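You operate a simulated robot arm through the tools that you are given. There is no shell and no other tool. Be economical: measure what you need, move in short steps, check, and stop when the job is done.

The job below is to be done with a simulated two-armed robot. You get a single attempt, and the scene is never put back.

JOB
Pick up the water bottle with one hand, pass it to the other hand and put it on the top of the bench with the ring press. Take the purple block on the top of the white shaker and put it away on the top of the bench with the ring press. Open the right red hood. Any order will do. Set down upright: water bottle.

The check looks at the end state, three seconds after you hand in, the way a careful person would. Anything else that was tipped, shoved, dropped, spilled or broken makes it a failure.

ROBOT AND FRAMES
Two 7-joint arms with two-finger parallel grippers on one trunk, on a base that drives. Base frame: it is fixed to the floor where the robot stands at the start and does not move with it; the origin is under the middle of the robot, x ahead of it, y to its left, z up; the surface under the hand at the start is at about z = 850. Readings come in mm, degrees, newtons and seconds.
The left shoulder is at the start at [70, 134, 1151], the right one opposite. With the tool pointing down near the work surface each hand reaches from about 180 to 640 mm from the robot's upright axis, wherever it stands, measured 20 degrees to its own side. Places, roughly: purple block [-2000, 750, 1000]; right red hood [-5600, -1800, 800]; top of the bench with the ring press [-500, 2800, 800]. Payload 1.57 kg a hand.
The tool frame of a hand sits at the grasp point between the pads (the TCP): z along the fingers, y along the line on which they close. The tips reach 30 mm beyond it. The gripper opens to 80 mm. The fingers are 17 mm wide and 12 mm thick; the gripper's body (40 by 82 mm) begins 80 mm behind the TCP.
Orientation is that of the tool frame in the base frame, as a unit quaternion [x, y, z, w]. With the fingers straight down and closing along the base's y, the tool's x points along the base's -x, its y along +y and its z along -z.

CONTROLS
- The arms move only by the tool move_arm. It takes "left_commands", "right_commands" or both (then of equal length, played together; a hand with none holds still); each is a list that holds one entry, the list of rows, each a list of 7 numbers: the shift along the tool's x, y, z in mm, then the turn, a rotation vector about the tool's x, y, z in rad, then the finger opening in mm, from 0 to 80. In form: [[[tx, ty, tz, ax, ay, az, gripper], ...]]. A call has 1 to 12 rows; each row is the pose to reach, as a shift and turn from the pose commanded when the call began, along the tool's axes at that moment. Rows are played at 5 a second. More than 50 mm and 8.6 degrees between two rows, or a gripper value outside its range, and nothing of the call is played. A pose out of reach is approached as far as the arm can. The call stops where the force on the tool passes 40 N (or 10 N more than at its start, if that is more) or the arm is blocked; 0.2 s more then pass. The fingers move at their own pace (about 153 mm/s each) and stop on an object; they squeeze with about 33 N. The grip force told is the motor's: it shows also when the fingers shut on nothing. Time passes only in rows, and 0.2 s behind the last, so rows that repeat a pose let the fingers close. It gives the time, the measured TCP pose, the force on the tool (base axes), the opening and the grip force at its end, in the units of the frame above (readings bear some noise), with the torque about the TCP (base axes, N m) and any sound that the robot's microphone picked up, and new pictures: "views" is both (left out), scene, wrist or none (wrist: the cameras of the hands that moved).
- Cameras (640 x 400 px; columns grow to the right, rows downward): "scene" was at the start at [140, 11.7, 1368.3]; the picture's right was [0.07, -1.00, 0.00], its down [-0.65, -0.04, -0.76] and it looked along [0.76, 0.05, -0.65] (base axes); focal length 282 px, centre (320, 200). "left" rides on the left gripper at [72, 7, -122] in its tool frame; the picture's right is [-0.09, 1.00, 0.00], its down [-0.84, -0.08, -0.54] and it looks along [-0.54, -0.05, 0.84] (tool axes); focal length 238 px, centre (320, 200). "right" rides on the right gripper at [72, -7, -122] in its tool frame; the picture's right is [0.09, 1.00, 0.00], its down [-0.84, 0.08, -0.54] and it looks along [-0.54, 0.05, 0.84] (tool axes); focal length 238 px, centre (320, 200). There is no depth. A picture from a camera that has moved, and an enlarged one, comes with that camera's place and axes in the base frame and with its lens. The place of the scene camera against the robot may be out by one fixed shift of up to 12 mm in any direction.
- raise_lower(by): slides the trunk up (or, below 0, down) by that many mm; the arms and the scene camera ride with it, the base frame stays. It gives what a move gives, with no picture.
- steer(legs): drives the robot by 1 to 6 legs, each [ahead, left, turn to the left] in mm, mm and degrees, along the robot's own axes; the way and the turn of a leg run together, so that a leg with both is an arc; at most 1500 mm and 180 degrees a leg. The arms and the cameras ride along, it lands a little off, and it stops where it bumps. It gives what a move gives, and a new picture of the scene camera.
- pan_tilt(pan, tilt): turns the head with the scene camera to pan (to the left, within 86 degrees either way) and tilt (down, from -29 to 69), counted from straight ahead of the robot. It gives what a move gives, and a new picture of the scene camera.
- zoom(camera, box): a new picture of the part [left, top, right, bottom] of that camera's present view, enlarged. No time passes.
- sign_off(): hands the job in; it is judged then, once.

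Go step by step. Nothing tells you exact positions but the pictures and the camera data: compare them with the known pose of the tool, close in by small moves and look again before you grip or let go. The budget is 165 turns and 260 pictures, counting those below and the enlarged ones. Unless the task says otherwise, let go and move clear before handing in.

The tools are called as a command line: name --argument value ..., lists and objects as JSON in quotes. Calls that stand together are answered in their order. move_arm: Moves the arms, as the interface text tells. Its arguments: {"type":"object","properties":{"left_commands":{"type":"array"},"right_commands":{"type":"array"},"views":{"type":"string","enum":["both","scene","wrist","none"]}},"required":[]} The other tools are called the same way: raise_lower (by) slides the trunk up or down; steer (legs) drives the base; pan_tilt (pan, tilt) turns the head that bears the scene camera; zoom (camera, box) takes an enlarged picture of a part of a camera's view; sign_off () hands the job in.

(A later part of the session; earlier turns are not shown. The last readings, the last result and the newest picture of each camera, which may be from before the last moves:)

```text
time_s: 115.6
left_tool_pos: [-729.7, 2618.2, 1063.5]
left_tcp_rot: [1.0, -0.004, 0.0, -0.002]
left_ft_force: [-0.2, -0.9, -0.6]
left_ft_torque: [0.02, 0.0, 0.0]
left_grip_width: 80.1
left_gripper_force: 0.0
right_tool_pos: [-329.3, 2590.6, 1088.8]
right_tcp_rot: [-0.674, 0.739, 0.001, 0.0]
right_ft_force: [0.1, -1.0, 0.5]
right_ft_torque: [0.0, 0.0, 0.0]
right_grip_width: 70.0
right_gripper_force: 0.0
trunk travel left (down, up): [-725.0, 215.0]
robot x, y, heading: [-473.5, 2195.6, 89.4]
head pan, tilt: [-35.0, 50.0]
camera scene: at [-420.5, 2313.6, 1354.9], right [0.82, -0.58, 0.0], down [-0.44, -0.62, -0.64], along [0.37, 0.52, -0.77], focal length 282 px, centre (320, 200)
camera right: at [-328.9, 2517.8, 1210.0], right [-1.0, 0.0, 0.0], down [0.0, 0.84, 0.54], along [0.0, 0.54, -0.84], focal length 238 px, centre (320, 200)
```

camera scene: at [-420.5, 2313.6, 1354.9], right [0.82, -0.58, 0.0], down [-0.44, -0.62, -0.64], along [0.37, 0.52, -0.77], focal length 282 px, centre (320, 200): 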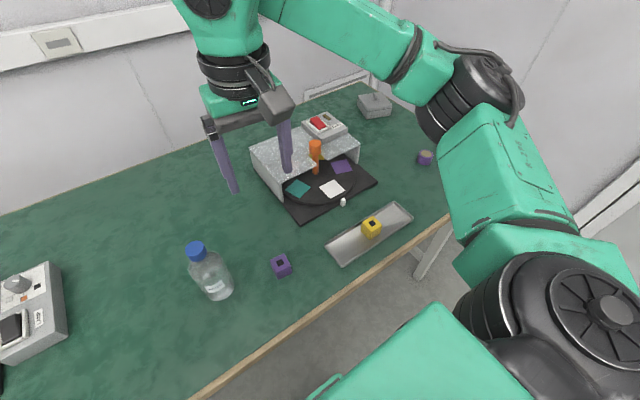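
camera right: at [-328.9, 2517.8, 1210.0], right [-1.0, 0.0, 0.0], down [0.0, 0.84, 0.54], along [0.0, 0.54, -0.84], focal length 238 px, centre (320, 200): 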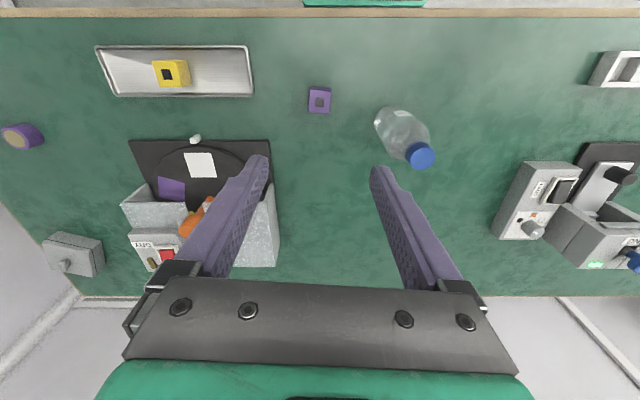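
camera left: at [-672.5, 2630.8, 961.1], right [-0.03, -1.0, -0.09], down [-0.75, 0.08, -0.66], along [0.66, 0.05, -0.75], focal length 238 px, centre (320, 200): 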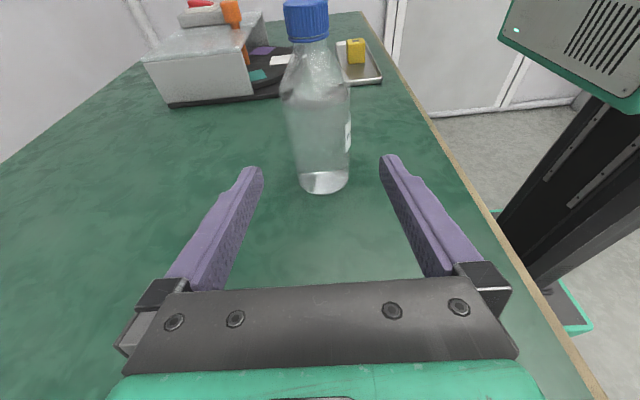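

Both items stand on the bench. I'll back off, raise the trunk for a better view, and look for the red hoods.

steer --legs '[[-650, 0, 0], [0, 0, 90]]'

raise_lower --by 200

pan_tilt --pan 0 --tilt 10

pan_tilt --pan 50 --tilt 10

```text
time_s: 123.0
left_tool_pos: [-897.0, 1291.9, 1062.0]
left_tcp_rot: [0.709, 0.706, -0.002, -0.001]
left_ft_force: [-0.7, 0.4, 0.1]
left_ft_torque: [0.06, 0.04, 0.01]
left_grip_width: 80.2
left_gripper_force: 0.0
right_tool_pos: [-870.1, 1692.0, 1088.2]
right_tcp_rot: [0.999, -0.045, -0.002, 0.001]
right_ft_force: [0.5, -0.3, -0.3]
right_ft_torque: [-0.02, 0.01, -0.04]
right_grip_width: 70.5
right_gripper_force: 0.1
trunk travel left (down, up): [-725.0, 215.0]
robot x, y, heading: [-471.7, 1546.5, 180.1]
head pan, tilt: [-35.0, 50.0]
camera scene: at [-581.7, 1601.2, 1354.8], right [0.58, 0.82, 0.0], down [0.63, -0.44, -0.64], along [-0.52, 0.37, -0.77], focal length 282 px, centre (320, 200)
```

scene: 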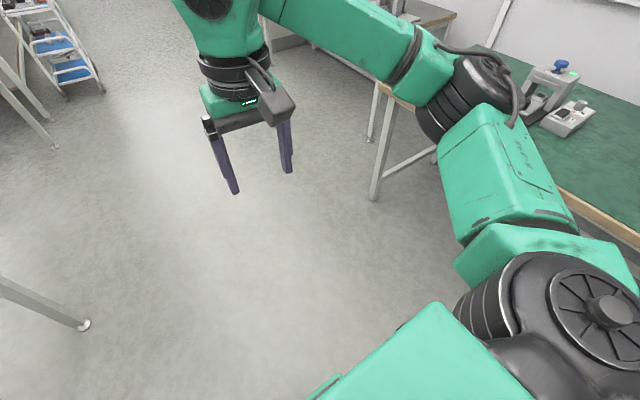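

```text
time_s: 125.2
left_tool_pos: [-897.5, 1291.1, 1262.7]
left_tcp_rot: [0.709, 0.705, -0.002, -0.001]
left_ft_force: [-0.5, 0.4, -0.4]
left_ft_torque: [0.0, 0.04, 0.03]
left_grip_width: 80.4
left_gripper_force: 0.0
right_tool_pos: [-870.7, 1692.3, 1286.8]
right_tcp_rot: [0.999, -0.046, 0.0, 0.001]
right_ft_force: [0.2, -0.4, 0.0]
right_ft_torque: [0.01, 0.01, -0.02]
right_grip_width: 70.0
right_gripper_force: 0.1
trunk travel left (down, up): [-925.0, 15.0]
robot x, y, heading: [-475.2, 1548.5, 179.5]
head pan, tilt: [-35.0, 50.0]
```

```text
time_s: 126.2
left_tool_pos: [-897.2, 1291.8, 1261.7]
left_tcp_rot: [0.709, 0.705, -0.002, 0.0]
left_ft_force: [0.3, 0.1, -0.5]
left_ft_torque: [0.04, 0.02, 0.01]
left_grip_width: 80.0
left_gripper_force: 0.0
right_tool_pos: [-870.5, 1690.5, 1288.4]
right_tcp_rot: [0.999, -0.045, 0.0, 0.001]
right_ft_force: [0.1, 0.7, -0.4]
right_ft_torque: [-0.02, -0.01, -0.03]
right_grip_width: 69.8
right_gripper_force: 0.0
trunk travel left (down, up): [-925.0, 15.0]
robot x, y, heading: [-475.2, 1552.6, 179.9]
head pan, tilt: [0.0, 10.0]
camera scene: at [-611.7, 1557.2, 1616.6], right [0.01, 1.0, 0.0], down [0.17, 0.0, -0.98], along [-0.98, 0.01, -0.17], focal length 282 px, centre (320, 200)
```

scene: 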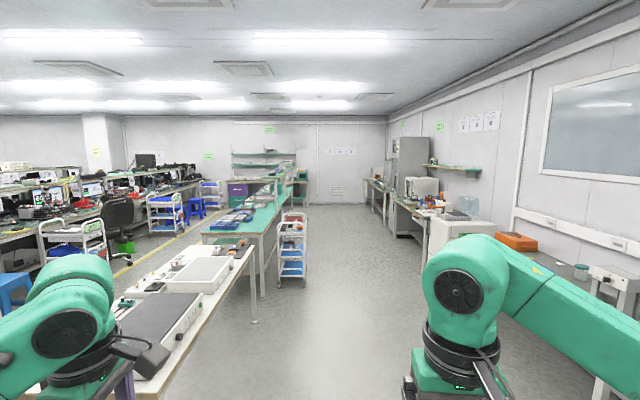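

```text
time_s: 127.4
left_tool_pos: [-897.5, 1292.1, 1262.1]
left_tcp_rot: [0.709, 0.705, -0.002, -0.001]
left_ft_force: [-0.9, 0.0, 0.1]
left_ft_torque: [0.01, 0.01, -0.01]
left_grip_width: 80.0
left_gripper_force: 0.1
right_tool_pos: [-870.8, 1690.9, 1287.3]
right_tcp_rot: [0.999, -0.046, 0.0, 0.001]
right_ft_force: [-0.2, -0.8, 0.2]
right_ft_torque: [0.02, 0.01, -0.01]
right_grip_width: 70.0
right_gripper_force: 0.0
trunk travel left (down, up): [-925.0, 15.0]
robot x, y, heading: [-475.5, 1549.6, 179.7]
head pan, tilt: [50.0, 10.0]
camera scene: at [-579.0, 1485.8, 1616.7], right [-0.76, 0.65, 0.0], down [0.11, 0.13, -0.98], along [-0.64, -0.75, -0.17], focal length 282 px, centre (320, 200)
```

scene: 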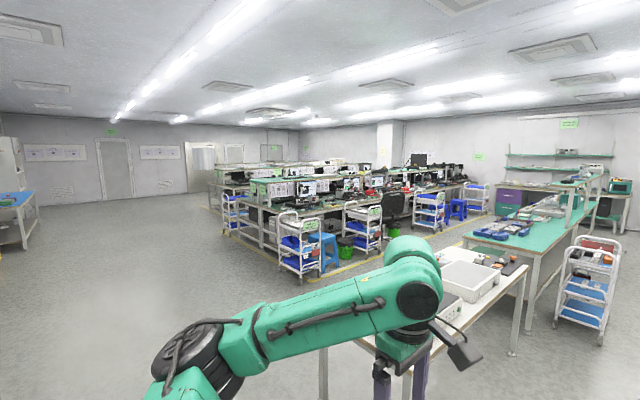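

zoom --camera "scene" --box '[320, 130, 520, 255]'

zoom --camera "scene" --box '[200, 130, 400, 255]'

```text
3.20 times, centred on (420, 192) of scene
camera zoom: at [-579.0, 1485.8, 1616.7], right [-0.76, 0.65, 0.0], down [0.11, 0.13, -0.98], along [-0.64, -0.75, -0.17], focal length 902 px, centre (0, 224)
```

zoom: 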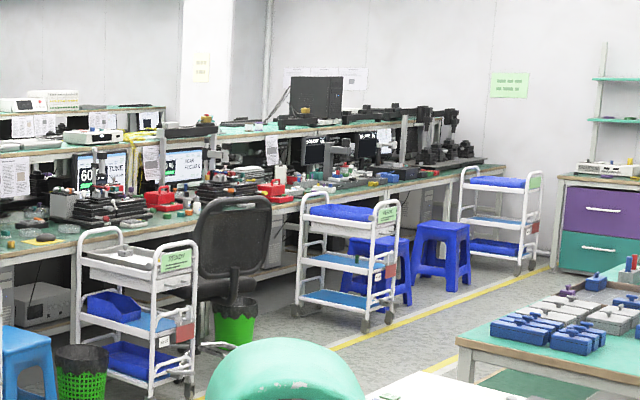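

```text
3.20 times, centred on (300, 192) of scene
camera zoom: at [-579.0, 1485.8, 1616.7], right [-0.76, 0.65, 0.0], down [0.11, 0.13, -0.98], along [-0.64, -0.75, -0.17], focal length 902 px, centre (384, 224)
```

zoom: 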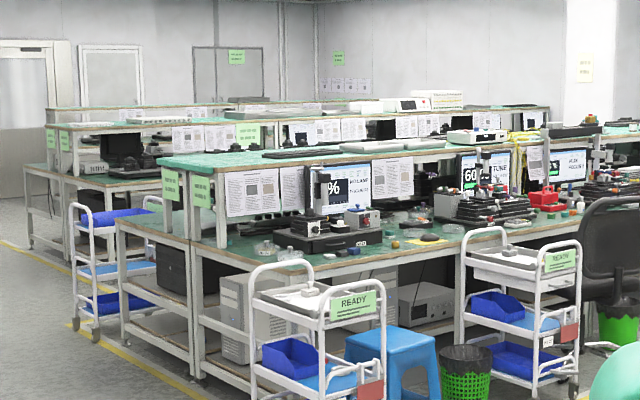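

The red-hooded devices are on the workstation row, the right one near [-5600, -1800]. I'll go around the end of the shaker table into the lane in front of that row.

pan_tilt --pan 15 --tilt 20

steer --legs '[[0, 1500, 0], [0, 300, 0]]'

```text
time_s: 128.4
left_tool_pos: [-897.5, 1291.3, 1262.2]
left_tcp_rot: [0.709, 0.705, -0.002, -0.001]
left_ft_force: [0.2, 1.2, 0.8]
left_ft_torque: [-0.05, 0.02, 0.01]
left_grip_width: 79.9
left_gripper_force: 0.1
right_tool_pos: [-870.8, 1691.9, 1288.0]
right_tcp_rot: [0.999, -0.045, -0.001, 0.001]
right_ft_force: [-0.4, 0.4, 0.1]
right_ft_torque: [-0.02, -0.02, -0.02]
right_grip_width: 69.9
right_gripper_force: 0.0
trunk travel left (down, up): [-925.0, 15.0]
robot x, y, heading: [-472.5, 1547.5, 179.6]
head pan, tilt: [15.0, 20.0]
camera scene: at [-608.8, 1532.8, 1600.5], right [-0.26, 0.97, 0.0], down [0.33, 0.09, -0.94], along [-0.91, -0.24, -0.34], focal length 282 px, centre (320, 200)
```

scene: 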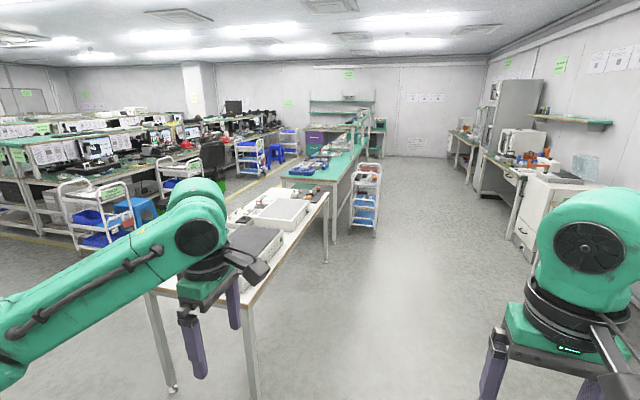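

```text
time_s: 137.5
left_tool_pos: [-908.0, -507.2, 1262.9]
left_tcp_rot: [0.71, 0.704, -0.003, 0.001]
left_ft_force: [0.3, 0.1, -0.1]
left_ft_torque: [-0.03, 0.01, 0.03]
left_grip_width: 80.0
left_gripper_force: 0.0
right_tool_pos: [-880.6, -107.5, 1287.5]
right_tcp_rot: [0.999, -0.045, -0.001, 0.002]
right_ft_force: [0.0, 0.0, -0.5]
right_ft_torque: [-0.01, 0.04, 0.03]
right_grip_width: 69.7
right_gripper_force: 0.1
trunk travel left (down, up): [-925.0, 15.0]
robot x, y, heading: [-485.5, -252.0, 179.8]
head pan, tilt: [15.0, 20.0]
camera scene: at [-619.1, -265.7, 1600.5], right [-0.25, 0.97, 0.0], down [0.33, 0.08, -0.94], along [-0.91, -0.24, -0.34], focal length 282 px, centre (320, 200)
```

scene: 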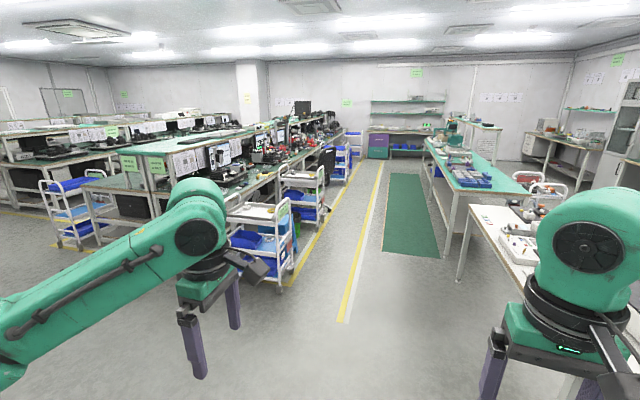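

The lane between the yellow lines runs from y of about -1075 to -510, with carts on its left. I'll drive down the middle at y of about -690.

steer --legs '[[1300, 430, 0], [1400, 0, 0]]'

pan_tilt --pan 25 --tilt 20

```text
time_s: 151.0
left_tool_pos: [-3625.0, -908.6, 1263.0]
left_tcp_rot: [0.713, 0.701, -0.002, 0.0]
left_ft_force: [0.4, -0.6, -0.7]
left_ft_torque: [0.01, 0.0, 0.02]
left_grip_width: 80.2
left_gripper_force: 0.2
right_tool_pos: [-3592.6, -509.5, 1288.5]
right_tcp_rot: [0.999, -0.051, -0.001, 0.001]
right_ft_force: [-0.4, -0.4, -0.4]
right_ft_torque: [-0.01, -0.01, 0.01]
right_grip_width: 70.2
right_gripper_force: 0.1
trunk travel left (down, up): [-925.0, 15.0]
robot x, y, heading: [-3199.2, -657.5, 179.1]
head pan, tilt: [15.0, 20.0]
camera scene: at [-3332.8, -670.3, 1600.5], right [-0.24, 0.97, 0.0], down [0.33, 0.08, -0.94], along [-0.91, -0.23, -0.34], focal length 282 px, centre (320, 200)
```

scene: 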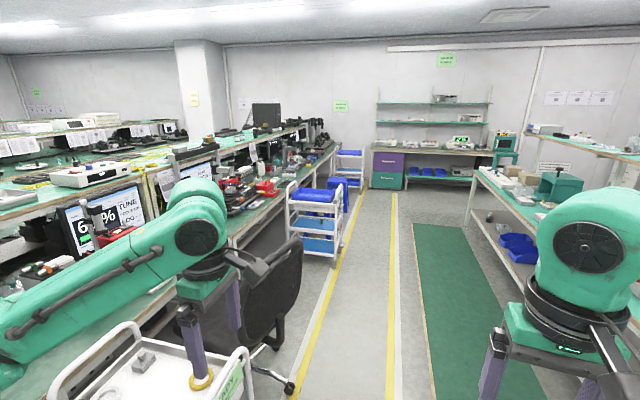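

```text
time_s: 151.7
left_tool_pos: [-3625.4, -908.3, 1262.3]
left_tcp_rot: [0.713, 0.701, -0.001, -0.001]
left_ft_force: [0.3, 1.1, 0.4]
left_ft_torque: [0.03, 0.0, 0.01]
left_grip_width: 80.0
left_gripper_force: 0.1
right_tool_pos: [-3593.2, -508.8, 1287.5]
right_tcp_rot: [0.999, -0.051, -0.001, 0.001]
right_ft_force: [-0.5, 0.1, 0.0]
right_ft_torque: [0.02, 0.02, -0.01]
right_grip_width: 69.8
right_gripper_force: 0.1
trunk travel left (down, up): [-925.0, 15.0]
robot x, y, heading: [-3203.0, -654.9, 179.1]
head pan, tilt: [25.0, 20.0]
camera scene: at [-3328.3, -685.7, 1600.4], right [-0.41, 0.91, 0.0], down [0.31, 0.14, -0.94], along [-0.86, -0.38, -0.34], focal length 282 px, centre (320, 200)
```

scene: 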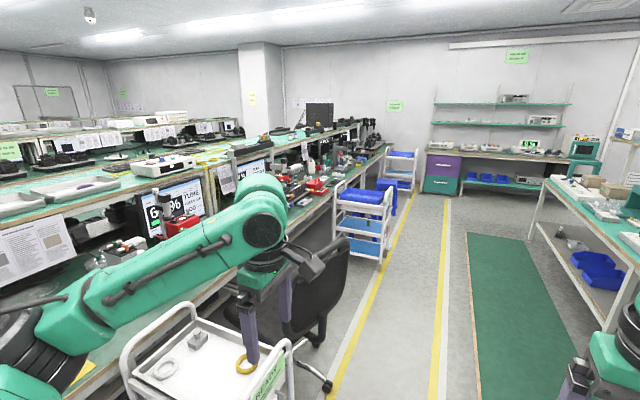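

zoom --camera "scene" --box '[230, 130, 390, 230]'

zoom --camera "scene" --box '[120, 170, 280, 270]'

```text
4.00 times, centred on (310, 180) of scene
camera zoom: at [-3328.3, -685.7, 1600.4], right [-0.41, 0.91, 0.0], down [0.31, 0.14, -0.94], along [-0.86, -0.38, -0.34], focal length 1128 px, centre (360, 280)
```

zoom: 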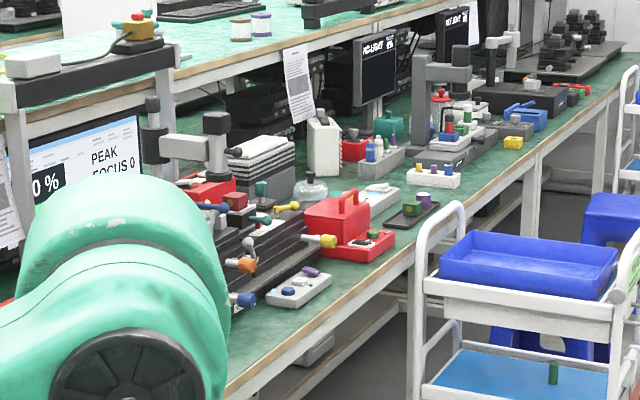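

```text
4.00 times, centred on (200, 220) of scene
camera zoom: at [-3328.3, -685.7, 1600.4], right [-0.41, 0.91, 0.0], down [0.31, 0.14, -0.94], along [-0.86, -0.38, -0.34], focal length 1128 px, centre (800, 120)
```

zoom: 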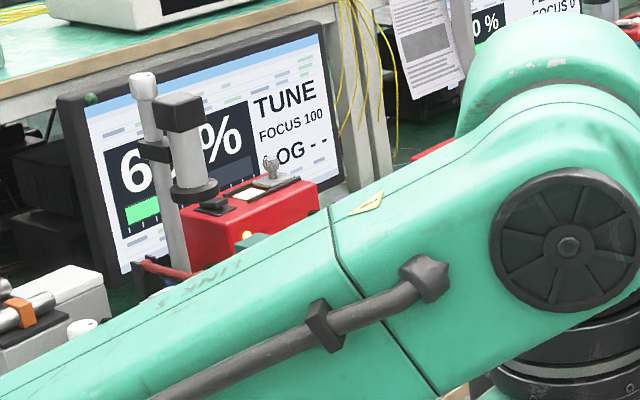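

The right red hood is a red box with a lid and handle near [-5590, -1770], and the bench edge is at y of about -1520. A chair and a cart flank the gap. I'll drive to x of about -5450 in the lane and face the bench.

pan_tilt --pan 0 --tilt 30

steer --legs '[[1200, 20, 0.9], [1050, 0, 0], [0, 0, 90]]'

```text
time_s: 152.6
left_tool_pos: [-3625.0, -909.3, 1263.0]
left_tcp_rot: [0.714, 0.7, -0.002, -0.001]
left_ft_force: [0.4, 0.0, -0.5]
left_ft_torque: [0.01, 0.0, -0.03]
left_grip_width: 80.1
left_gripper_force: 0.1
right_tool_pos: [-3592.5, -508.5, 1288.3]
right_tcp_rot: [0.999, -0.05, 0.0, 0.001]
right_ft_force: [-0.9, 0.2, -0.4]
right_ft_torque: [-0.02, 0.02, 0.01]
right_grip_width: 70.0
right_gripper_force: 0.0
trunk travel left (down, up): [-925.0, 15.0]
robot x, y, heading: [-3199.8, -654.5, 178.9]
head pan, tilt: [0.0, 30.0]
camera scene: at [-3334.0, -646.2, 1584.4], right [0.02, 1.0, 0.0], down [0.5, -0.01, -0.87], along [-0.87, 0.01, -0.5], focal length 282 px, centre (320, 200)
```

scene: 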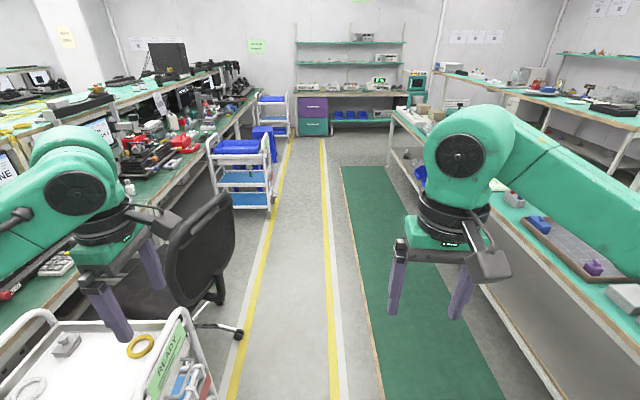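

```text
time_s: 167.6
left_tool_pos: [-5195.8, -1097.4, 1263.5]
left_tcp_rot: [-0.006, 1.0, -0.002, 0.0]
left_ft_force: [0.4, 0.0, -0.5]
left_ft_torque: [0.02, 0.01, -0.01]
left_grip_width: 80.1
left_gripper_force: 0.0
right_tool_pos: [-5595.8, -1076.3, 1288.2]
right_tcp_rot: [0.732, 0.681, 0.0, 0.001]
right_ft_force: [-0.3, 0.3, -0.2]
right_ft_torque: [0.02, -0.01, 0.01]
right_grip_width: 69.9
right_gripper_force: 0.1
trunk travel left (down, up): [-925.0, 15.0]
robot x, y, heading: [-5465.2, -677.4, -89.2]
head pan, tilt: [0.0, 30.0]
camera scene: at [-5454.5, -812.6, 1584.4], right [-1.0, -0.01, 0.0], down [-0.01, 0.5, -0.87], along [0.01, -0.87, -0.5], focal length 282 px, centre (320, 200)
```

scene: 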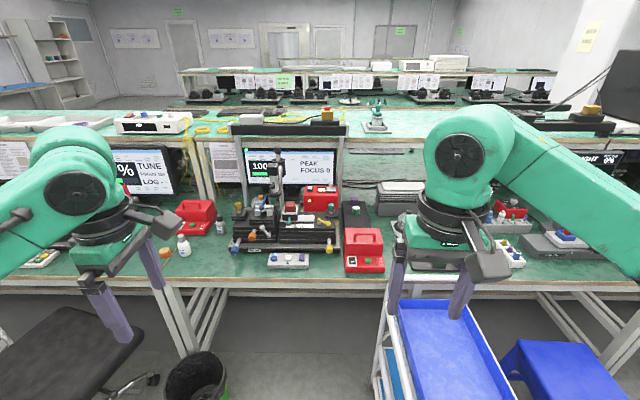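

The two red boxes with handles are in view; the right one is at about [-5613, -1690], and the cart's left side is at x of about -5700. I'll shift left and close in, keeping clear of the cart.

steer --legs '[[0, 70, -0.8], [400, 0, 0]]'

pan_tilt --pan -20 --tilt 50

```text
time_s: 170.7
left_tool_pos: [-5131.6, -1495.3, 1262.9]
left_tcp_rot: [0.002, 1.0, -0.002, 0.001]
left_ft_force: [0.5, 0.5, 0.4]
left_ft_torque: [0.0, -0.01, 0.02]
left_grip_width: 80.1
left_gripper_force: 0.1
right_tool_pos: [-5531.1, -1470.1, 1289.9]
right_tcp_rot: [0.737, 0.676, -0.001, 0.002]
right_ft_force: [-0.4, 0.6, 0.7]
right_ft_torque: [-0.03, -0.02, -0.01]
right_grip_width: 70.2
right_gripper_force: 0.1
trunk travel left (down, up): [-925.0, 15.0]
robot x, y, heading: [-5394.1, -1073.1, -90.1]
head pan, tilt: [0.0, 30.0]
camera scene: at [-5386.8, -1206.9, 1584.7], right [-1.0, 0.0, 0.0], down [0.0, 0.5, -0.87], along [0.0, -0.87, -0.5], focal length 282 px, centre (320, 200)
```

scene: 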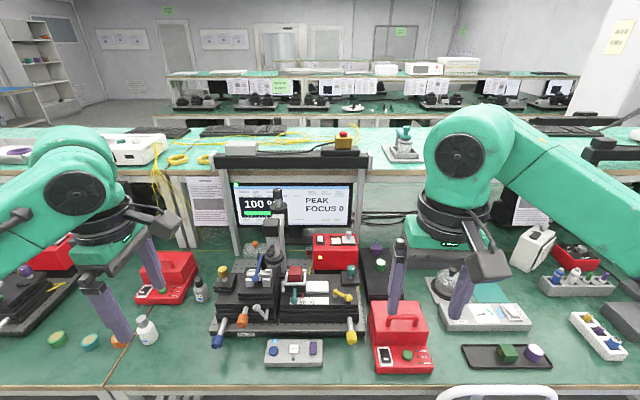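

```text
time_s: 171.5
left_tool_pos: [-5131.0, -1499.5, 1262.5]
left_tcp_rot: [0.002, 1.0, -0.002, 0.001]
left_ft_force: [-0.1, -0.7, 0.4]
left_ft_torque: [0.02, -0.03, -0.03]
left_grip_width: 79.8
left_gripper_force: 0.0
right_tool_pos: [-5530.2, -1472.0, 1288.5]
right_tcp_rot: [0.737, 0.676, -0.001, 0.002]
right_ft_force: [-0.5, -0.3, 0.0]
right_ft_torque: [0.03, -0.04, 0.01]
right_grip_width: 70.1
right_gripper_force: 0.2
trunk travel left (down, up): [-925.0, 15.0]
robot x, y, heading: [-5390.8, -1076.9, -89.9]
head pan, tilt: [-20.0, 50.0]
camera scene: at [-5412.6, -1192.6, 1554.8], right [-0.94, 0.34, 0.0], down [0.26, 0.72, -0.64], along [-0.22, -0.6, -0.77], focal length 282 px, centre (320, 200)
```

scene: 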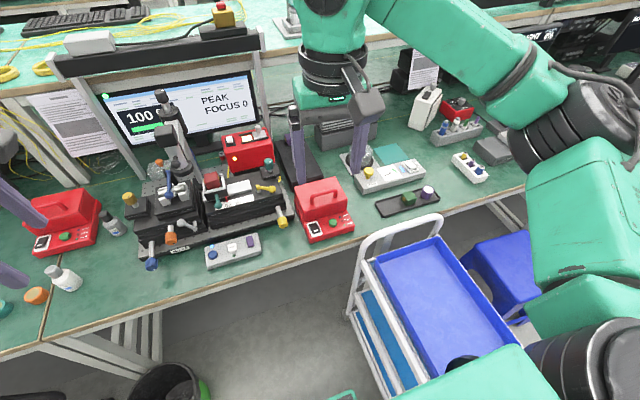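

zoom --camera "scene" --box '[270, 160, 380, 250]'

zoom --camera "right" --box '[160, 20, 480, 220]'

```text
4.44 times, centred on (325, 205) of scene
camera zoom: at [-5412.6, -1192.6, 1554.8], right [-0.94, 0.34, 0.0], down [0.26, 0.72, -0.64], along [-0.22, -0.6, -0.77], focal length 1253 px, centre (298, 178)
```

zoom: 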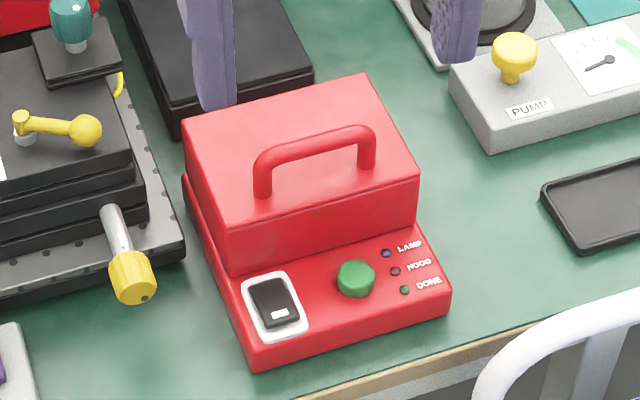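

```text
2.00 times, centred on (320, 120) of right
camera zoom: at [-5532.4, -1400.7, 1408.9], right [1.0, 0.01, 0.0], down [0.0, -0.84, 0.54], along [0.0, -0.54, -0.84], focal length 477 px, centre (320, 360)
```

zoom: 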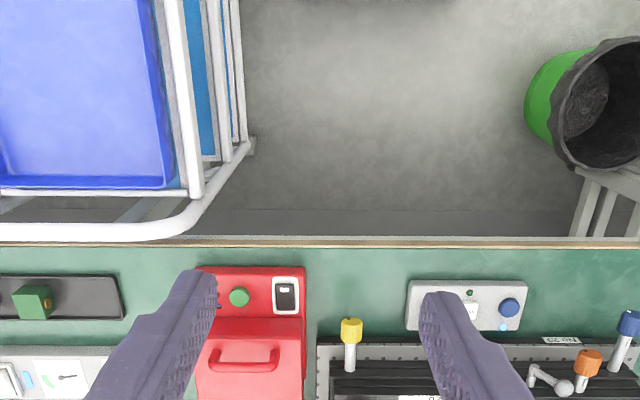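

Triangulation puts the handle bar at about [-5642, -1785, 832], with the bench edge nearer y -1600. I'll shift 30 mm left, drive 195 mm closer, then bring the right hand above the handle.

steer --legs '[[0, 30, 0], [195, 0, 0]]'

```text
time_s: 173.5
left_tool_pos: [-5101.2, -1689.3, 1263.9]
left_tcp_rot: [0.002, 1.0, -0.003, 0.001]
left_ft_force: [-0.4, 0.6, 0.3]
left_ft_torque: [-0.05, 0.02, -0.01]
left_grip_width: 79.9
left_gripper_force: 0.1
right_tool_pos: [-5502.2, -1663.2, 1290.1]
right_tcp_rot: [0.738, 0.674, -0.001, 0.003]
right_ft_force: [-0.6, 0.5, 0.4]
right_ft_torque: [-0.01, 0.0, 0.04]
right_grip_width: 70.2
right_gripper_force: 0.1
trunk travel left (down, up): [-925.0, 15.0]
robot x, y, heading: [-5357.6, -1273.3, -90.2]
head pan, tilt: [-20.0, 50.0]
camera scene: at [-5382.5, -1382.1, 1555.3], right [-0.94, 0.34, 0.0], down [0.26, 0.72, -0.65], along [-0.22, -0.61, -0.76], focal length 282 px, centre (320, 200)
```

scene: 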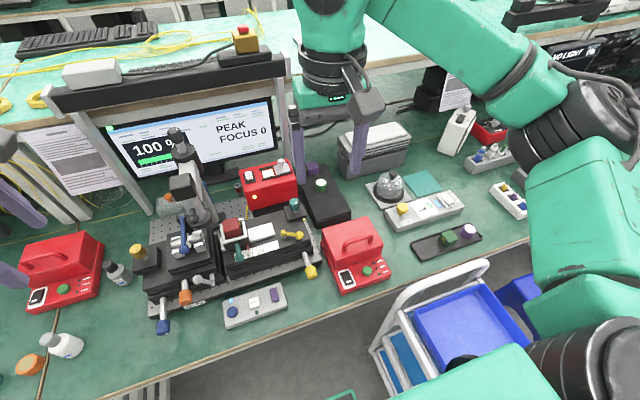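

I'll bring the right hand above the handle and yaw it 90° so the fingers can pinch the bar front to back.

move_arm --right_commands '[[[-10, -10.7, 0, 0, 0, 0.124, 80], [-20, -21.3, 10, 0, 0, 0.248, 80], [-30, -32, 30, 0, 0, 0.372, 80], [-40, -42.7, 55, 0, 0, 0.495, 80], [-50, -53.3, 80, 0, 0, 0.619, 80], [-60, -64, 105, 0, 0, 0.743, 80], [-70, -74.7, 130, 0, 0, 0.867, 80], [-80, -85.3, 155, 0, 0, 0.991, 80], [-90, -96, 180, 0, 0, 1.115, 80], [-100, -106.7, 205, 0, 0, 1.238, 80], [-110, -117.3, 228, 0, 0, 1.362, 80], [-119, -128, 250, 0, 0, 1.486, 80]]]'

```text
time_s: 176.1
left_tool_pos: [-5100.9, -1693.8, 1262.3]
left_tcp_rot: [0.002, 1.0, -0.002, 0.002]
left_ft_force: [0.6, 0.2, 0.2]
left_ft_torque: [-0.01, -0.01, 0.02]
left_grip_width: 79.8
left_gripper_force: 0.0
right_tool_pos: [-5639.2, -1777.8, 1037.1]
right_tcp_rot: [1.0, -0.001, 0.0, 0.001]
right_ft_force: [-0.2, -0.1, 0.6]
right_ft_torque: [-0.05, 0.0, 0.0]
right_grip_width: 80.1
right_gripper_force: 0.1
trunk travel left (down, up): [-925.0, 15.0]
robot x, y, heading: [-5362.2, -1269.6, -90.2]
head pan, tilt: [-20.0, 50.0]
camera scene: at [-5383.6, -1388.2, 1554.8], right [-0.94, 0.34, 0.0], down [0.26, 0.72, -0.64], along [-0.22, -0.6, -0.77], focal length 282 px, centre (320, 200)
camera right: at [-5568.4, -1770.6, 1159.3], right [0.09, -1.0, 0.0], down [-0.84, -0.07, 0.54], along [-0.54, -0.05, -0.84], focal length 238 px, centre (320, 200)
```

scene: 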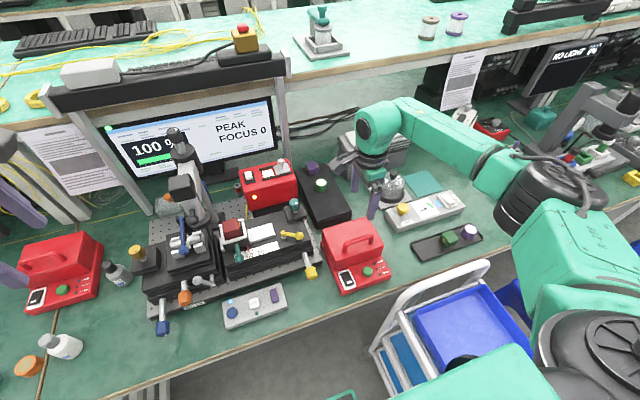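
right: 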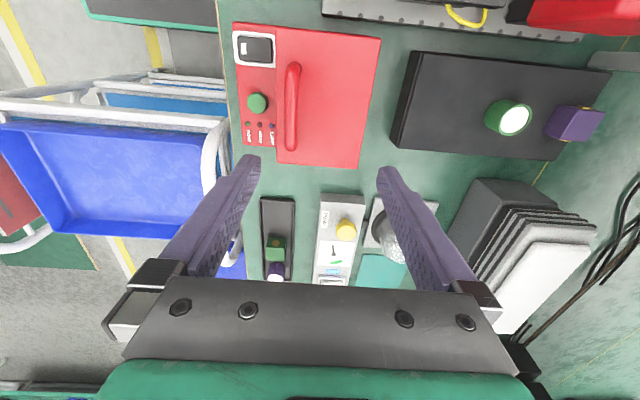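

The handle bar is at about [-5637, -1742, ~832]. I'll centre over it and lower to z of about 930 for a closer look.

move_arm --right_commands '[[[2, -35, 15, 0, 0, 0, 80], [2, -35, 60, 0, 0, 0, 80], [2, -35, 105, 0, 0, 0, 80]]]'

```text
time_s: 176.9
left_tool_pos: [-5100.1, -1696.7, 1261.5]
left_tcp_rot: [0.002, 1.0, -0.002, 0.001]
left_ft_force: [-0.3, -0.4, 0.2]
left_ft_torque: [0.0, 0.02, 0.02]
left_grip_width: 80.0
left_gripper_force: 0.0
right_tool_pos: [-5637.9, -1742.3, 931.2]
right_tcp_rot: [1.0, 0.0, 0.0, 0.001]
right_ft_force: [0.5, -0.4, -1.0]
right_ft_torque: [0.02, 0.01, -0.03]
right_grip_width: 79.9
right_gripper_force: 0.1
trunk travel left (down, up): [-925.0, 15.0]
robot x, y, heading: [-5360.1, -1275.8, -90.2]
head pan, tilt: [-20.0, 50.0]
camera scene: at [-5382.7, -1390.2, 1554.7], right [-0.94, 0.34, 0.0], down [0.26, 0.72, -0.64], along [-0.22, -0.6, -0.77], focal length 282 px, centre (320, 200)
camera right: at [-5566.0, -1736.0, 1053.4], right [0.09, -1.0, 0.0], down [-0.84, -0.08, 0.54], along [-0.54, -0.05, -0.84], focal length 238 px, centre (320, 200)
```

scene: 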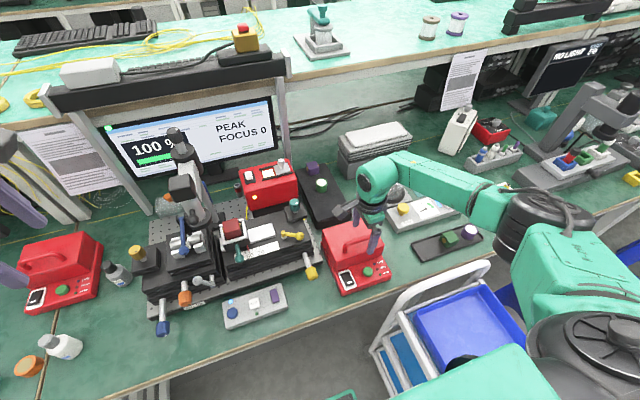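
right: 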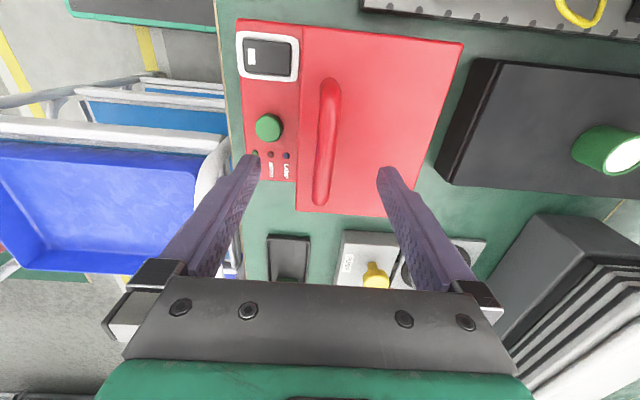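

The bar's height is between 850 and 886. I'll do one sideways parallax shift to pin it down.

zoom --camera "right" --box '[240, 60, 400, 220]'

move_arm --right_commands '[[[0, -30, -10, 0, 0, 0, 80], [0, -60, -10, 0, 0, 0, 80], [0, -60, -10, 0, 0, 0, 80]]]' --views "none"

zoom --camera "right" --box '[300, 60, 460, 220]'

```text
2.50 times, centred on (320, 140) of right
camera zoom: at [-5566.0, -1736.0, 1053.4], right [0.09, -1.0, 0.0], down [-0.84, -0.08, 0.54], along [-0.54, -0.05, -0.84], focal length 596 px, centre (320, 350)
```

zoom: 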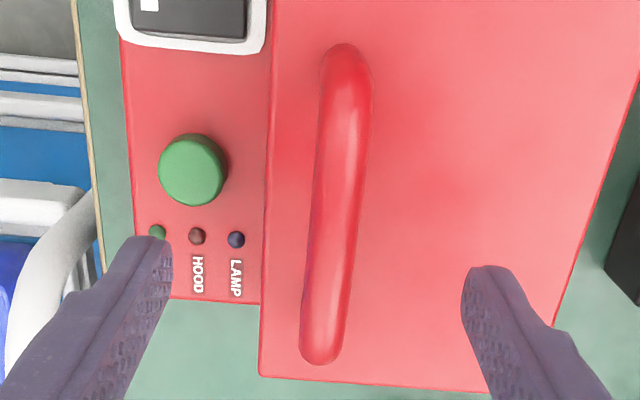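

```text
time_s: 177.7
left_tool_pos: [-5101.3, -1693.9, 1262.6]
left_tcp_rot: [0.002, 1.0, -0.001, 0.001]
left_ft_force: [-0.2, -0.8, 0.4]
left_ft_torque: [0.04, -0.03, 0.02]
left_grip_width: 80.3
left_gripper_force: 0.1
right_tool_pos: [-5635.2, -1681.5, 943.0]
right_tcp_rot: [1.0, -0.002, 0.0, 0.0]
right_ft_force: [0.3, 0.2, 0.0]
right_ft_torque: [-0.02, 0.0, -0.02]
right_grip_width: 79.9
right_gripper_force: 0.0
trunk travel left (down, up): [-925.0, 15.0]
robot x, y, heading: [-5364.9, -1274.8, -89.8]
head pan, tilt: [-20.0, 50.0]
```

```text
2.50 times, centred on (380, 140) of right
camera zoom: at [-5565.0, -1675.1, 1064.2], right [0.09, -1.0, 0.0], down [-0.84, -0.07, 0.54], along [-0.54, -0.05, -0.84], focal length 596 px, centre (170, 350)
```

zoom: 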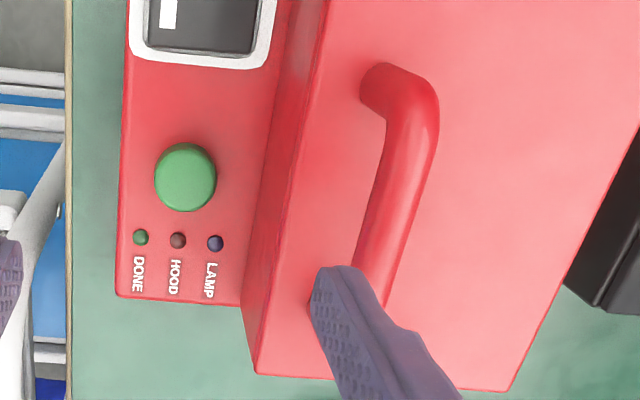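

The bar is at y -1746, z of about 895, spanning x from -5590 to -5665. I'll centre the open fingers over it and lower to TCP z of about 911.

move_arm --right_commands '[[[2, 0, -12, 0, 0, 0, 80], [5, 30, -12, 0, 0, 0, 80], [8, 64.5, -12, 0, 0, 0, 80], [8, 64.5, 10, 0, 0, 0, 80], [8, 64.5, 30, 0, 0, 0, 80]]]'

```text
time_s: 178.9
left_tool_pos: [-5102.7, -1693.6, 1263.9]
left_tcp_rot: [0.002, 1.0, -0.002, 0.002]
left_ft_force: [-0.3, 0.2, 0.7]
left_ft_torque: [0.04, 0.01, -0.03]
left_grip_width: 79.9
left_gripper_force: 0.0
right_tool_pos: [-5629.6, -1745.1, 913.3]
right_tcp_rot: [1.0, -0.001, 0.001, 0.002]
right_ft_force: [0.6, -0.9, -0.5]
right_ft_torque: [0.0, 0.01, -0.01]
right_grip_width: 79.8
right_gripper_force: 0.1
trunk travel left (down, up): [-925.0, 15.0]
robot x, y, heading: [-5362.2, -1272.0, -90.3]
head pan, tilt: [-20.0, 50.0]
camera scene: at [-5383.4, -1387.3, 1554.9], right [-0.94, 0.34, 0.0], down [0.26, 0.72, -0.64], along [-0.22, -0.6, -0.77], focal length 282 px, centre (320, 200)
camera right: at [-5558.2, -1739.1, 1034.4], right [0.09, -1.0, 0.0], down [-0.84, -0.07, 0.54], along [-0.54, -0.05, -0.84], focal length 238 px, centre (320, 200)
```

scene: 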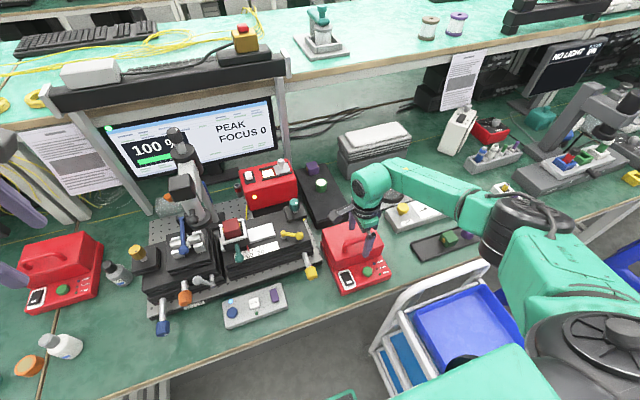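
right: 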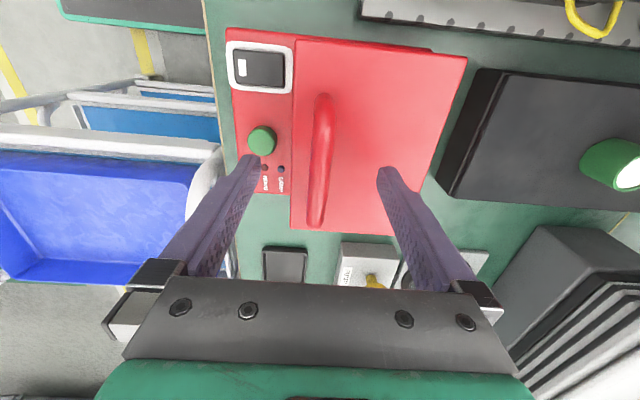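

The fingers straddle the bar at tip level. I'll close on it.

move_arm --right_commands '[[[0, 0, 0, 0, 0, 0, 50], [0, 0, 0, 0, 0, 0, 30], [0, 0, 0, 0, 0, 0, 15], [0, 0, 0, 0, 0, 0, 5], [0, 0, 0, 0, 0, 0, 5]]]' --views "wrist"

```text
time_s: 180.1
left_tool_pos: [-5100.5, -1693.2, 1262.4]
left_tcp_rot: [0.001, 1.0, -0.002, 0.001]
left_ft_force: [-0.1, 0.0, -0.8]
left_ft_torque: [-0.01, -0.02, -0.01]
left_grip_width: 80.1
left_gripper_force: 0.1
right_tool_pos: [-5629.1, -1744.8, 913.1]
right_tcp_rot: [1.0, -0.001, 0.001, 0.001]
right_ft_force: [-0.3, 1.1, 0.7]
right_ft_torque: [0.08, -0.04, 0.03]
right_grip_width: 13.7
right_gripper_force: 30.0
trunk travel left (down, up): [-925.0, 15.0]
robot x, y, heading: [-5362.7, -1268.7, -90.2]
head pan, tilt: [-20.0, 50.0]
camera right: at [-5557.8, -1738.8, 1034.3], right [0.09, -1.0, 0.0], down [-0.84, -0.07, 0.54], along [-0.54, -0.05, -0.84], focal length 238 px, centre (320, 200)
```

right: 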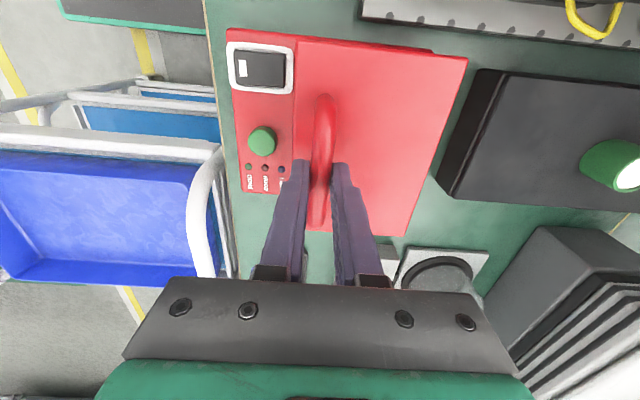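

The bar is gripped at 13.7 mm. I'll try a small arc upward and backward, on the guess that the hinge is at the rear, and read the forces.

move_arm --right_commands '[[[0, 1.5, -2.5, 0, 0, 0, 5], [0, 3.5, -5, 0, 0, 0, 5], [0, 5.5, -8, 0, 0, 0, 5]]]'

```text
time_s: 180.9
left_tool_pos: [-5101.3, -1696.7, 1262.3]
left_tcp_rot: [0.001, 1.0, 0.0, 0.001]
left_ft_force: [-0.1, -0.6, -0.9]
left_ft_torque: [0.0, 0.01, 0.01]
left_grip_width: 79.9
left_gripper_force: 0.1
right_tool_pos: [-5627.9, -1753.4, 919.6]
right_tcp_rot: [1.0, -0.001, 0.001, 0.0]
right_ft_force: [1.9, -3.4, -8.9]
right_ft_torque: [0.07, -0.04, 0.01]
right_grip_width: 13.6
right_gripper_force: 30.0
trunk travel left (down, up): [-925.0, 15.0]
robot x, y, heading: [-5361.2, -1269.9, -90.1]
head pan, tilt: [-20.0, 50.0]
camera scene: at [-5383.0, -1390.8, 1554.5], right [-0.94, 0.34, 0.0], down [0.26, 0.72, -0.64], along [-0.22, -0.6, -0.77], focal length 282 px, centre (320, 200)
camera right: at [-5557.8, -1747.0, 1041.6], right [0.09, -1.0, 0.0], down [-0.84, -0.08, 0.54], along [-0.54, -0.05, -0.84], focal length 238 px, centre (320, 200)
```

scene: 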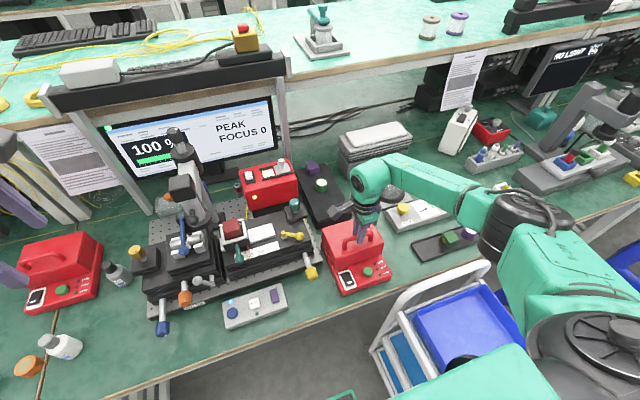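
right: 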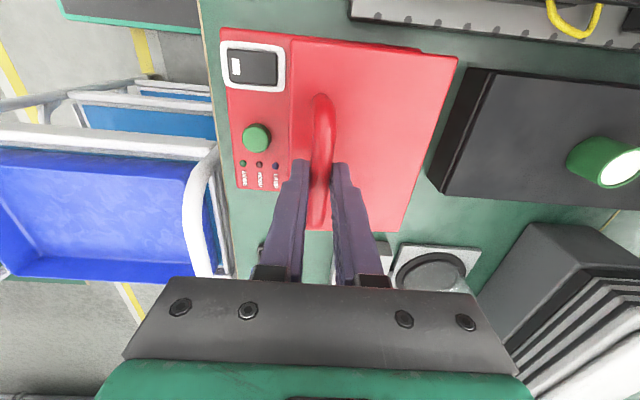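

The lid is lifting and the device stays put. I'll continue along the arc in small steps, watching the forces.

move_arm --right_commands '[[[0, 4, -3, 0, 0, 0, 5], [0, 8.5, -6, 0, 0, 0, 5], [0, 13.5, -9, 0, 0, 0, 5], [0, 18.5, -12, 0, 0, 0, 5], [0, 23.5, -15, 0, 0, 0, 5]]]' --views "wrist"

```text
time_s: 182.1
left_tool_pos: [-5101.0, -1694.7, 1261.5]
left_tcp_rot: [0.002, 1.0, -0.001, 0.0]
left_ft_force: [-0.3, 0.4, -0.1]
left_ft_torque: [0.01, 0.01, 0.02]
left_grip_width: 80.3
left_gripper_force: 0.1
right_tool_pos: [-5630.3, -1776.3, 935.9]
right_tcp_rot: [1.0, -0.001, 0.001, 0.001]
right_ft_force: [2.3, -1.5, -6.6]
right_ft_torque: [0.07, 0.01, 0.0]
right_grip_width: 13.7
right_gripper_force: 30.2
trunk travel left (down, up): [-925.0, 15.0]
robot x, y, heading: [-5363.3, -1268.8, -90.2]
head pan, tilt: [-20.0, 50.0]
camera right: at [-5557.8, -1769.7, 1057.0], right [0.09, -1.0, 0.0], down [-0.84, -0.08, 0.54], along [-0.54, -0.05, -0.84], focal length 238 px, centre (320, 200)
```

right: 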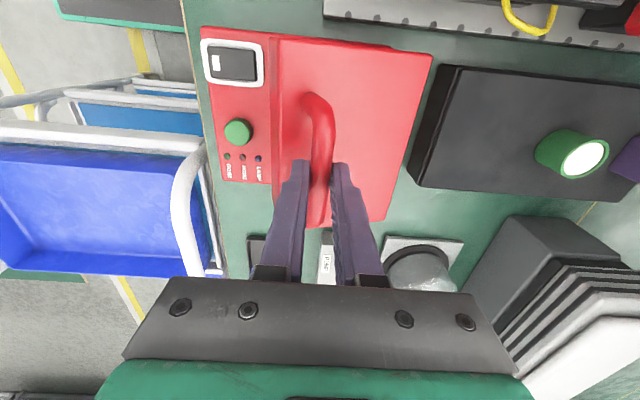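

move_arm --right_commands '[[[0, 6, -3, 0, 0, 0, 5], [0, 12, -5.6, 0, 0, 0, 5], [0, 18, -8, 0, 0, 0, 5], [0, 23.8, -10, 0, 0, 0, 5], [0, 30, -11.8, 0, 0, 0, 5], [0, 36, -13.2, 0, 0, 0, 5]]]'

```text
time_s: 183.5
left_tool_pos: [-5101.0, -1694.7, 1262.1]
left_tcp_rot: [0.002, 1.0, -0.001, 0.001]
left_ft_force: [0.4, -0.3, 0.6]
left_ft_torque: [0.01, 0.02, 0.05]
left_grip_width: 80.0
left_gripper_force: 0.0
right_tool_pos: [-5629.0, -1810.9, 949.6]
right_tcp_rot: [1.0, -0.001, 0.0, 0.001]
right_ft_force: [1.6, 1.2, -4.5]
right_ft_torque: [0.22, 0.18, 0.01]
right_grip_width: 13.8
right_gripper_force: 30.1
trunk travel left (down, up): [-925.0, 15.0]
robot x, y, heading: [-5361.3, -1273.0, -90.4]
head pan, tilt: [-20.0, 50.0]
camera scene: at [-5383.0, -1388.3, 1554.8], right [-0.94, 0.34, 0.0], down [0.26, 0.72, -0.64], along [-0.22, -0.6, -0.77], focal length 282 px, centre (320, 200)
camera right: at [-5557.8, -1804.4, 1070.4], right [0.09, -1.0, 0.0], down [-0.84, -0.08, 0.54], along [-0.54, -0.05, -0.84], focal length 238 px, centre (320, 200)
```

scene: 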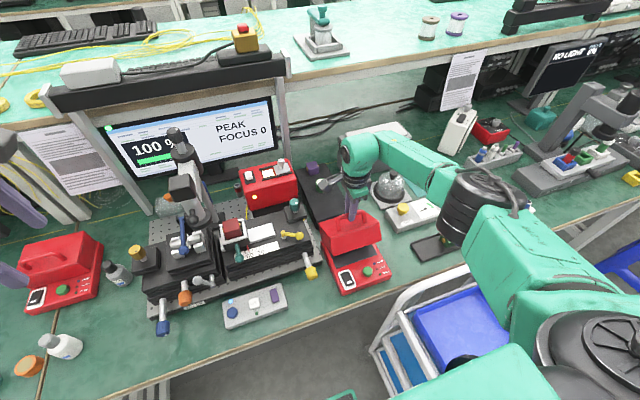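
right: 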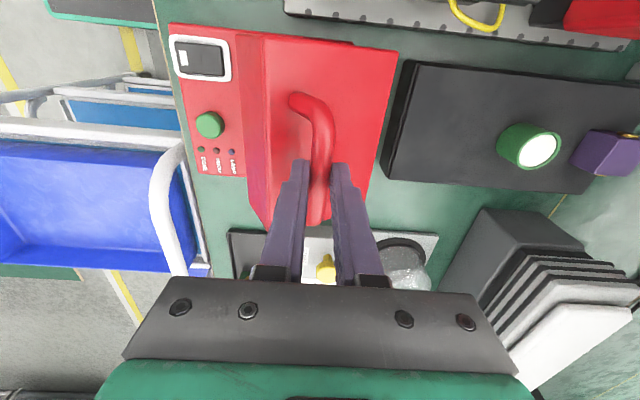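

The lid is at about 35° with low forces. I'll keep going along the arc.

move_arm --right_commands '[[[0, 6, -1.2, 0, 0, 0, 5], [0, 12.4, -2, 0, 0, 0, 5], [0, 18.7, -2.5, 0, 0, 0, 5], [0, 25, -2.7, 0, 0, 0, 5], [0, 31, -2.5, 0, 0, 0, 5], [0, 37.6, -2.2, 0, 0, 0, 5]]]' --views "wrist"

```text
time_s: 184.9
left_tool_pos: [-5101.1, -1694.1, 1261.6]
left_tcp_rot: [0.002, 1.0, -0.002, 0.001]
left_ft_force: [-0.6, 0.1, 0.4]
left_ft_torque: [-0.01, 0.0, 0.02]
left_grip_width: 79.8
left_gripper_force: 0.1
right_tool_pos: [-5629.2, -1840.5, 952.3]
right_tcp_rot: [1.0, -0.001, 0.001, 0.003]
right_ft_force: [1.7, -1.2, -1.6]
right_ft_torque: [-0.2, 0.16, 0.08]
right_grip_width: 13.6
right_gripper_force: 29.8
right hand out of reach, approached as far as the arm can: row 6
trunk travel left (down, up): [-925.0, 15.0]
robot x, y, heading: [-5362.9, -1271.4, -90.2]
head pan, tilt: [-20.0, 50.0]
camera right: at [-5557.7, -1834.9, 1073.8], right [0.09, -1.0, 0.0], down [-0.84, -0.07, 0.54], along [-0.54, -0.05, -0.84], focal length 238 px, centre (320, 200)
```

right: 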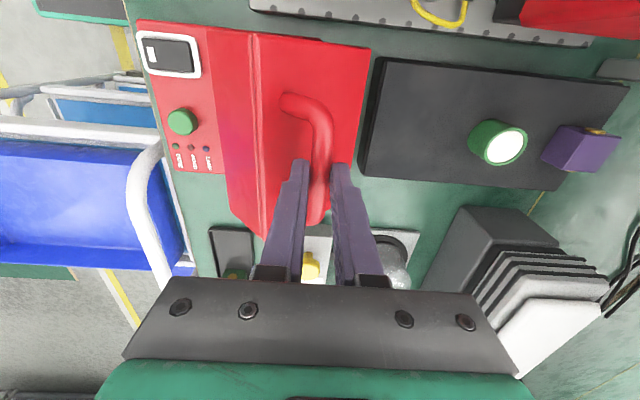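

The lid is about 50° open and the arm is at its reach limit. I'll creep the base forward 25 mm, which matches the nearly flat part of the arc.

steer --legs '[[25, 0, 0]]'

```text
time_s: 185.8
left_tool_pos: [-5101.0, -1715.4, 1264.2]
left_tcp_rot: [0.002, 1.0, -0.004, 0.001]
left_ft_force: [-0.4, 0.5, 0.6]
left_ft_torque: [-0.03, -0.02, 0.0]
left_grip_width: 80.1
left_gripper_force: 0.0
right_tool_pos: [-5629.8, -1862.0, 952.1]
right_tcp_rot: [1.0, 0.0, -0.001, 0.002]
right_ft_force: [4.6, 3.9, -15.3]
right_ft_torque: [0.11, 0.28, 0.1]
right_grip_width: 13.5
right_gripper_force: 30.3
trunk travel left (down, up): [-925.0, 15.0]
robot x, y, heading: [-5361.9, -1294.8, -90.0]
head pan, tilt: [-20.0, 50.0]
camera scene: at [-5383.4, -1407.6, 1555.0], right [-0.94, 0.34, 0.0], down [0.26, 0.72, -0.64], along [-0.22, -0.61, -0.76], focal length 282 px, centre (320, 200)
```

scene: 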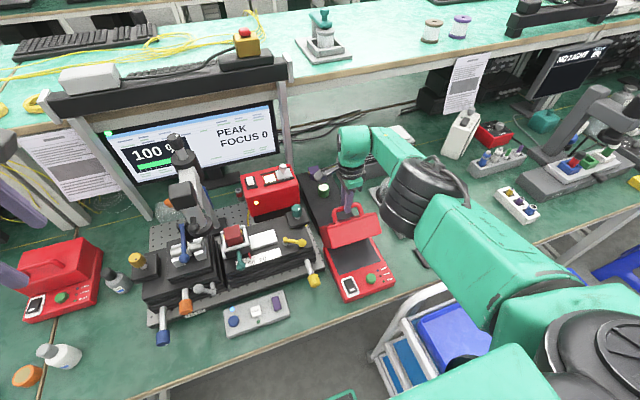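

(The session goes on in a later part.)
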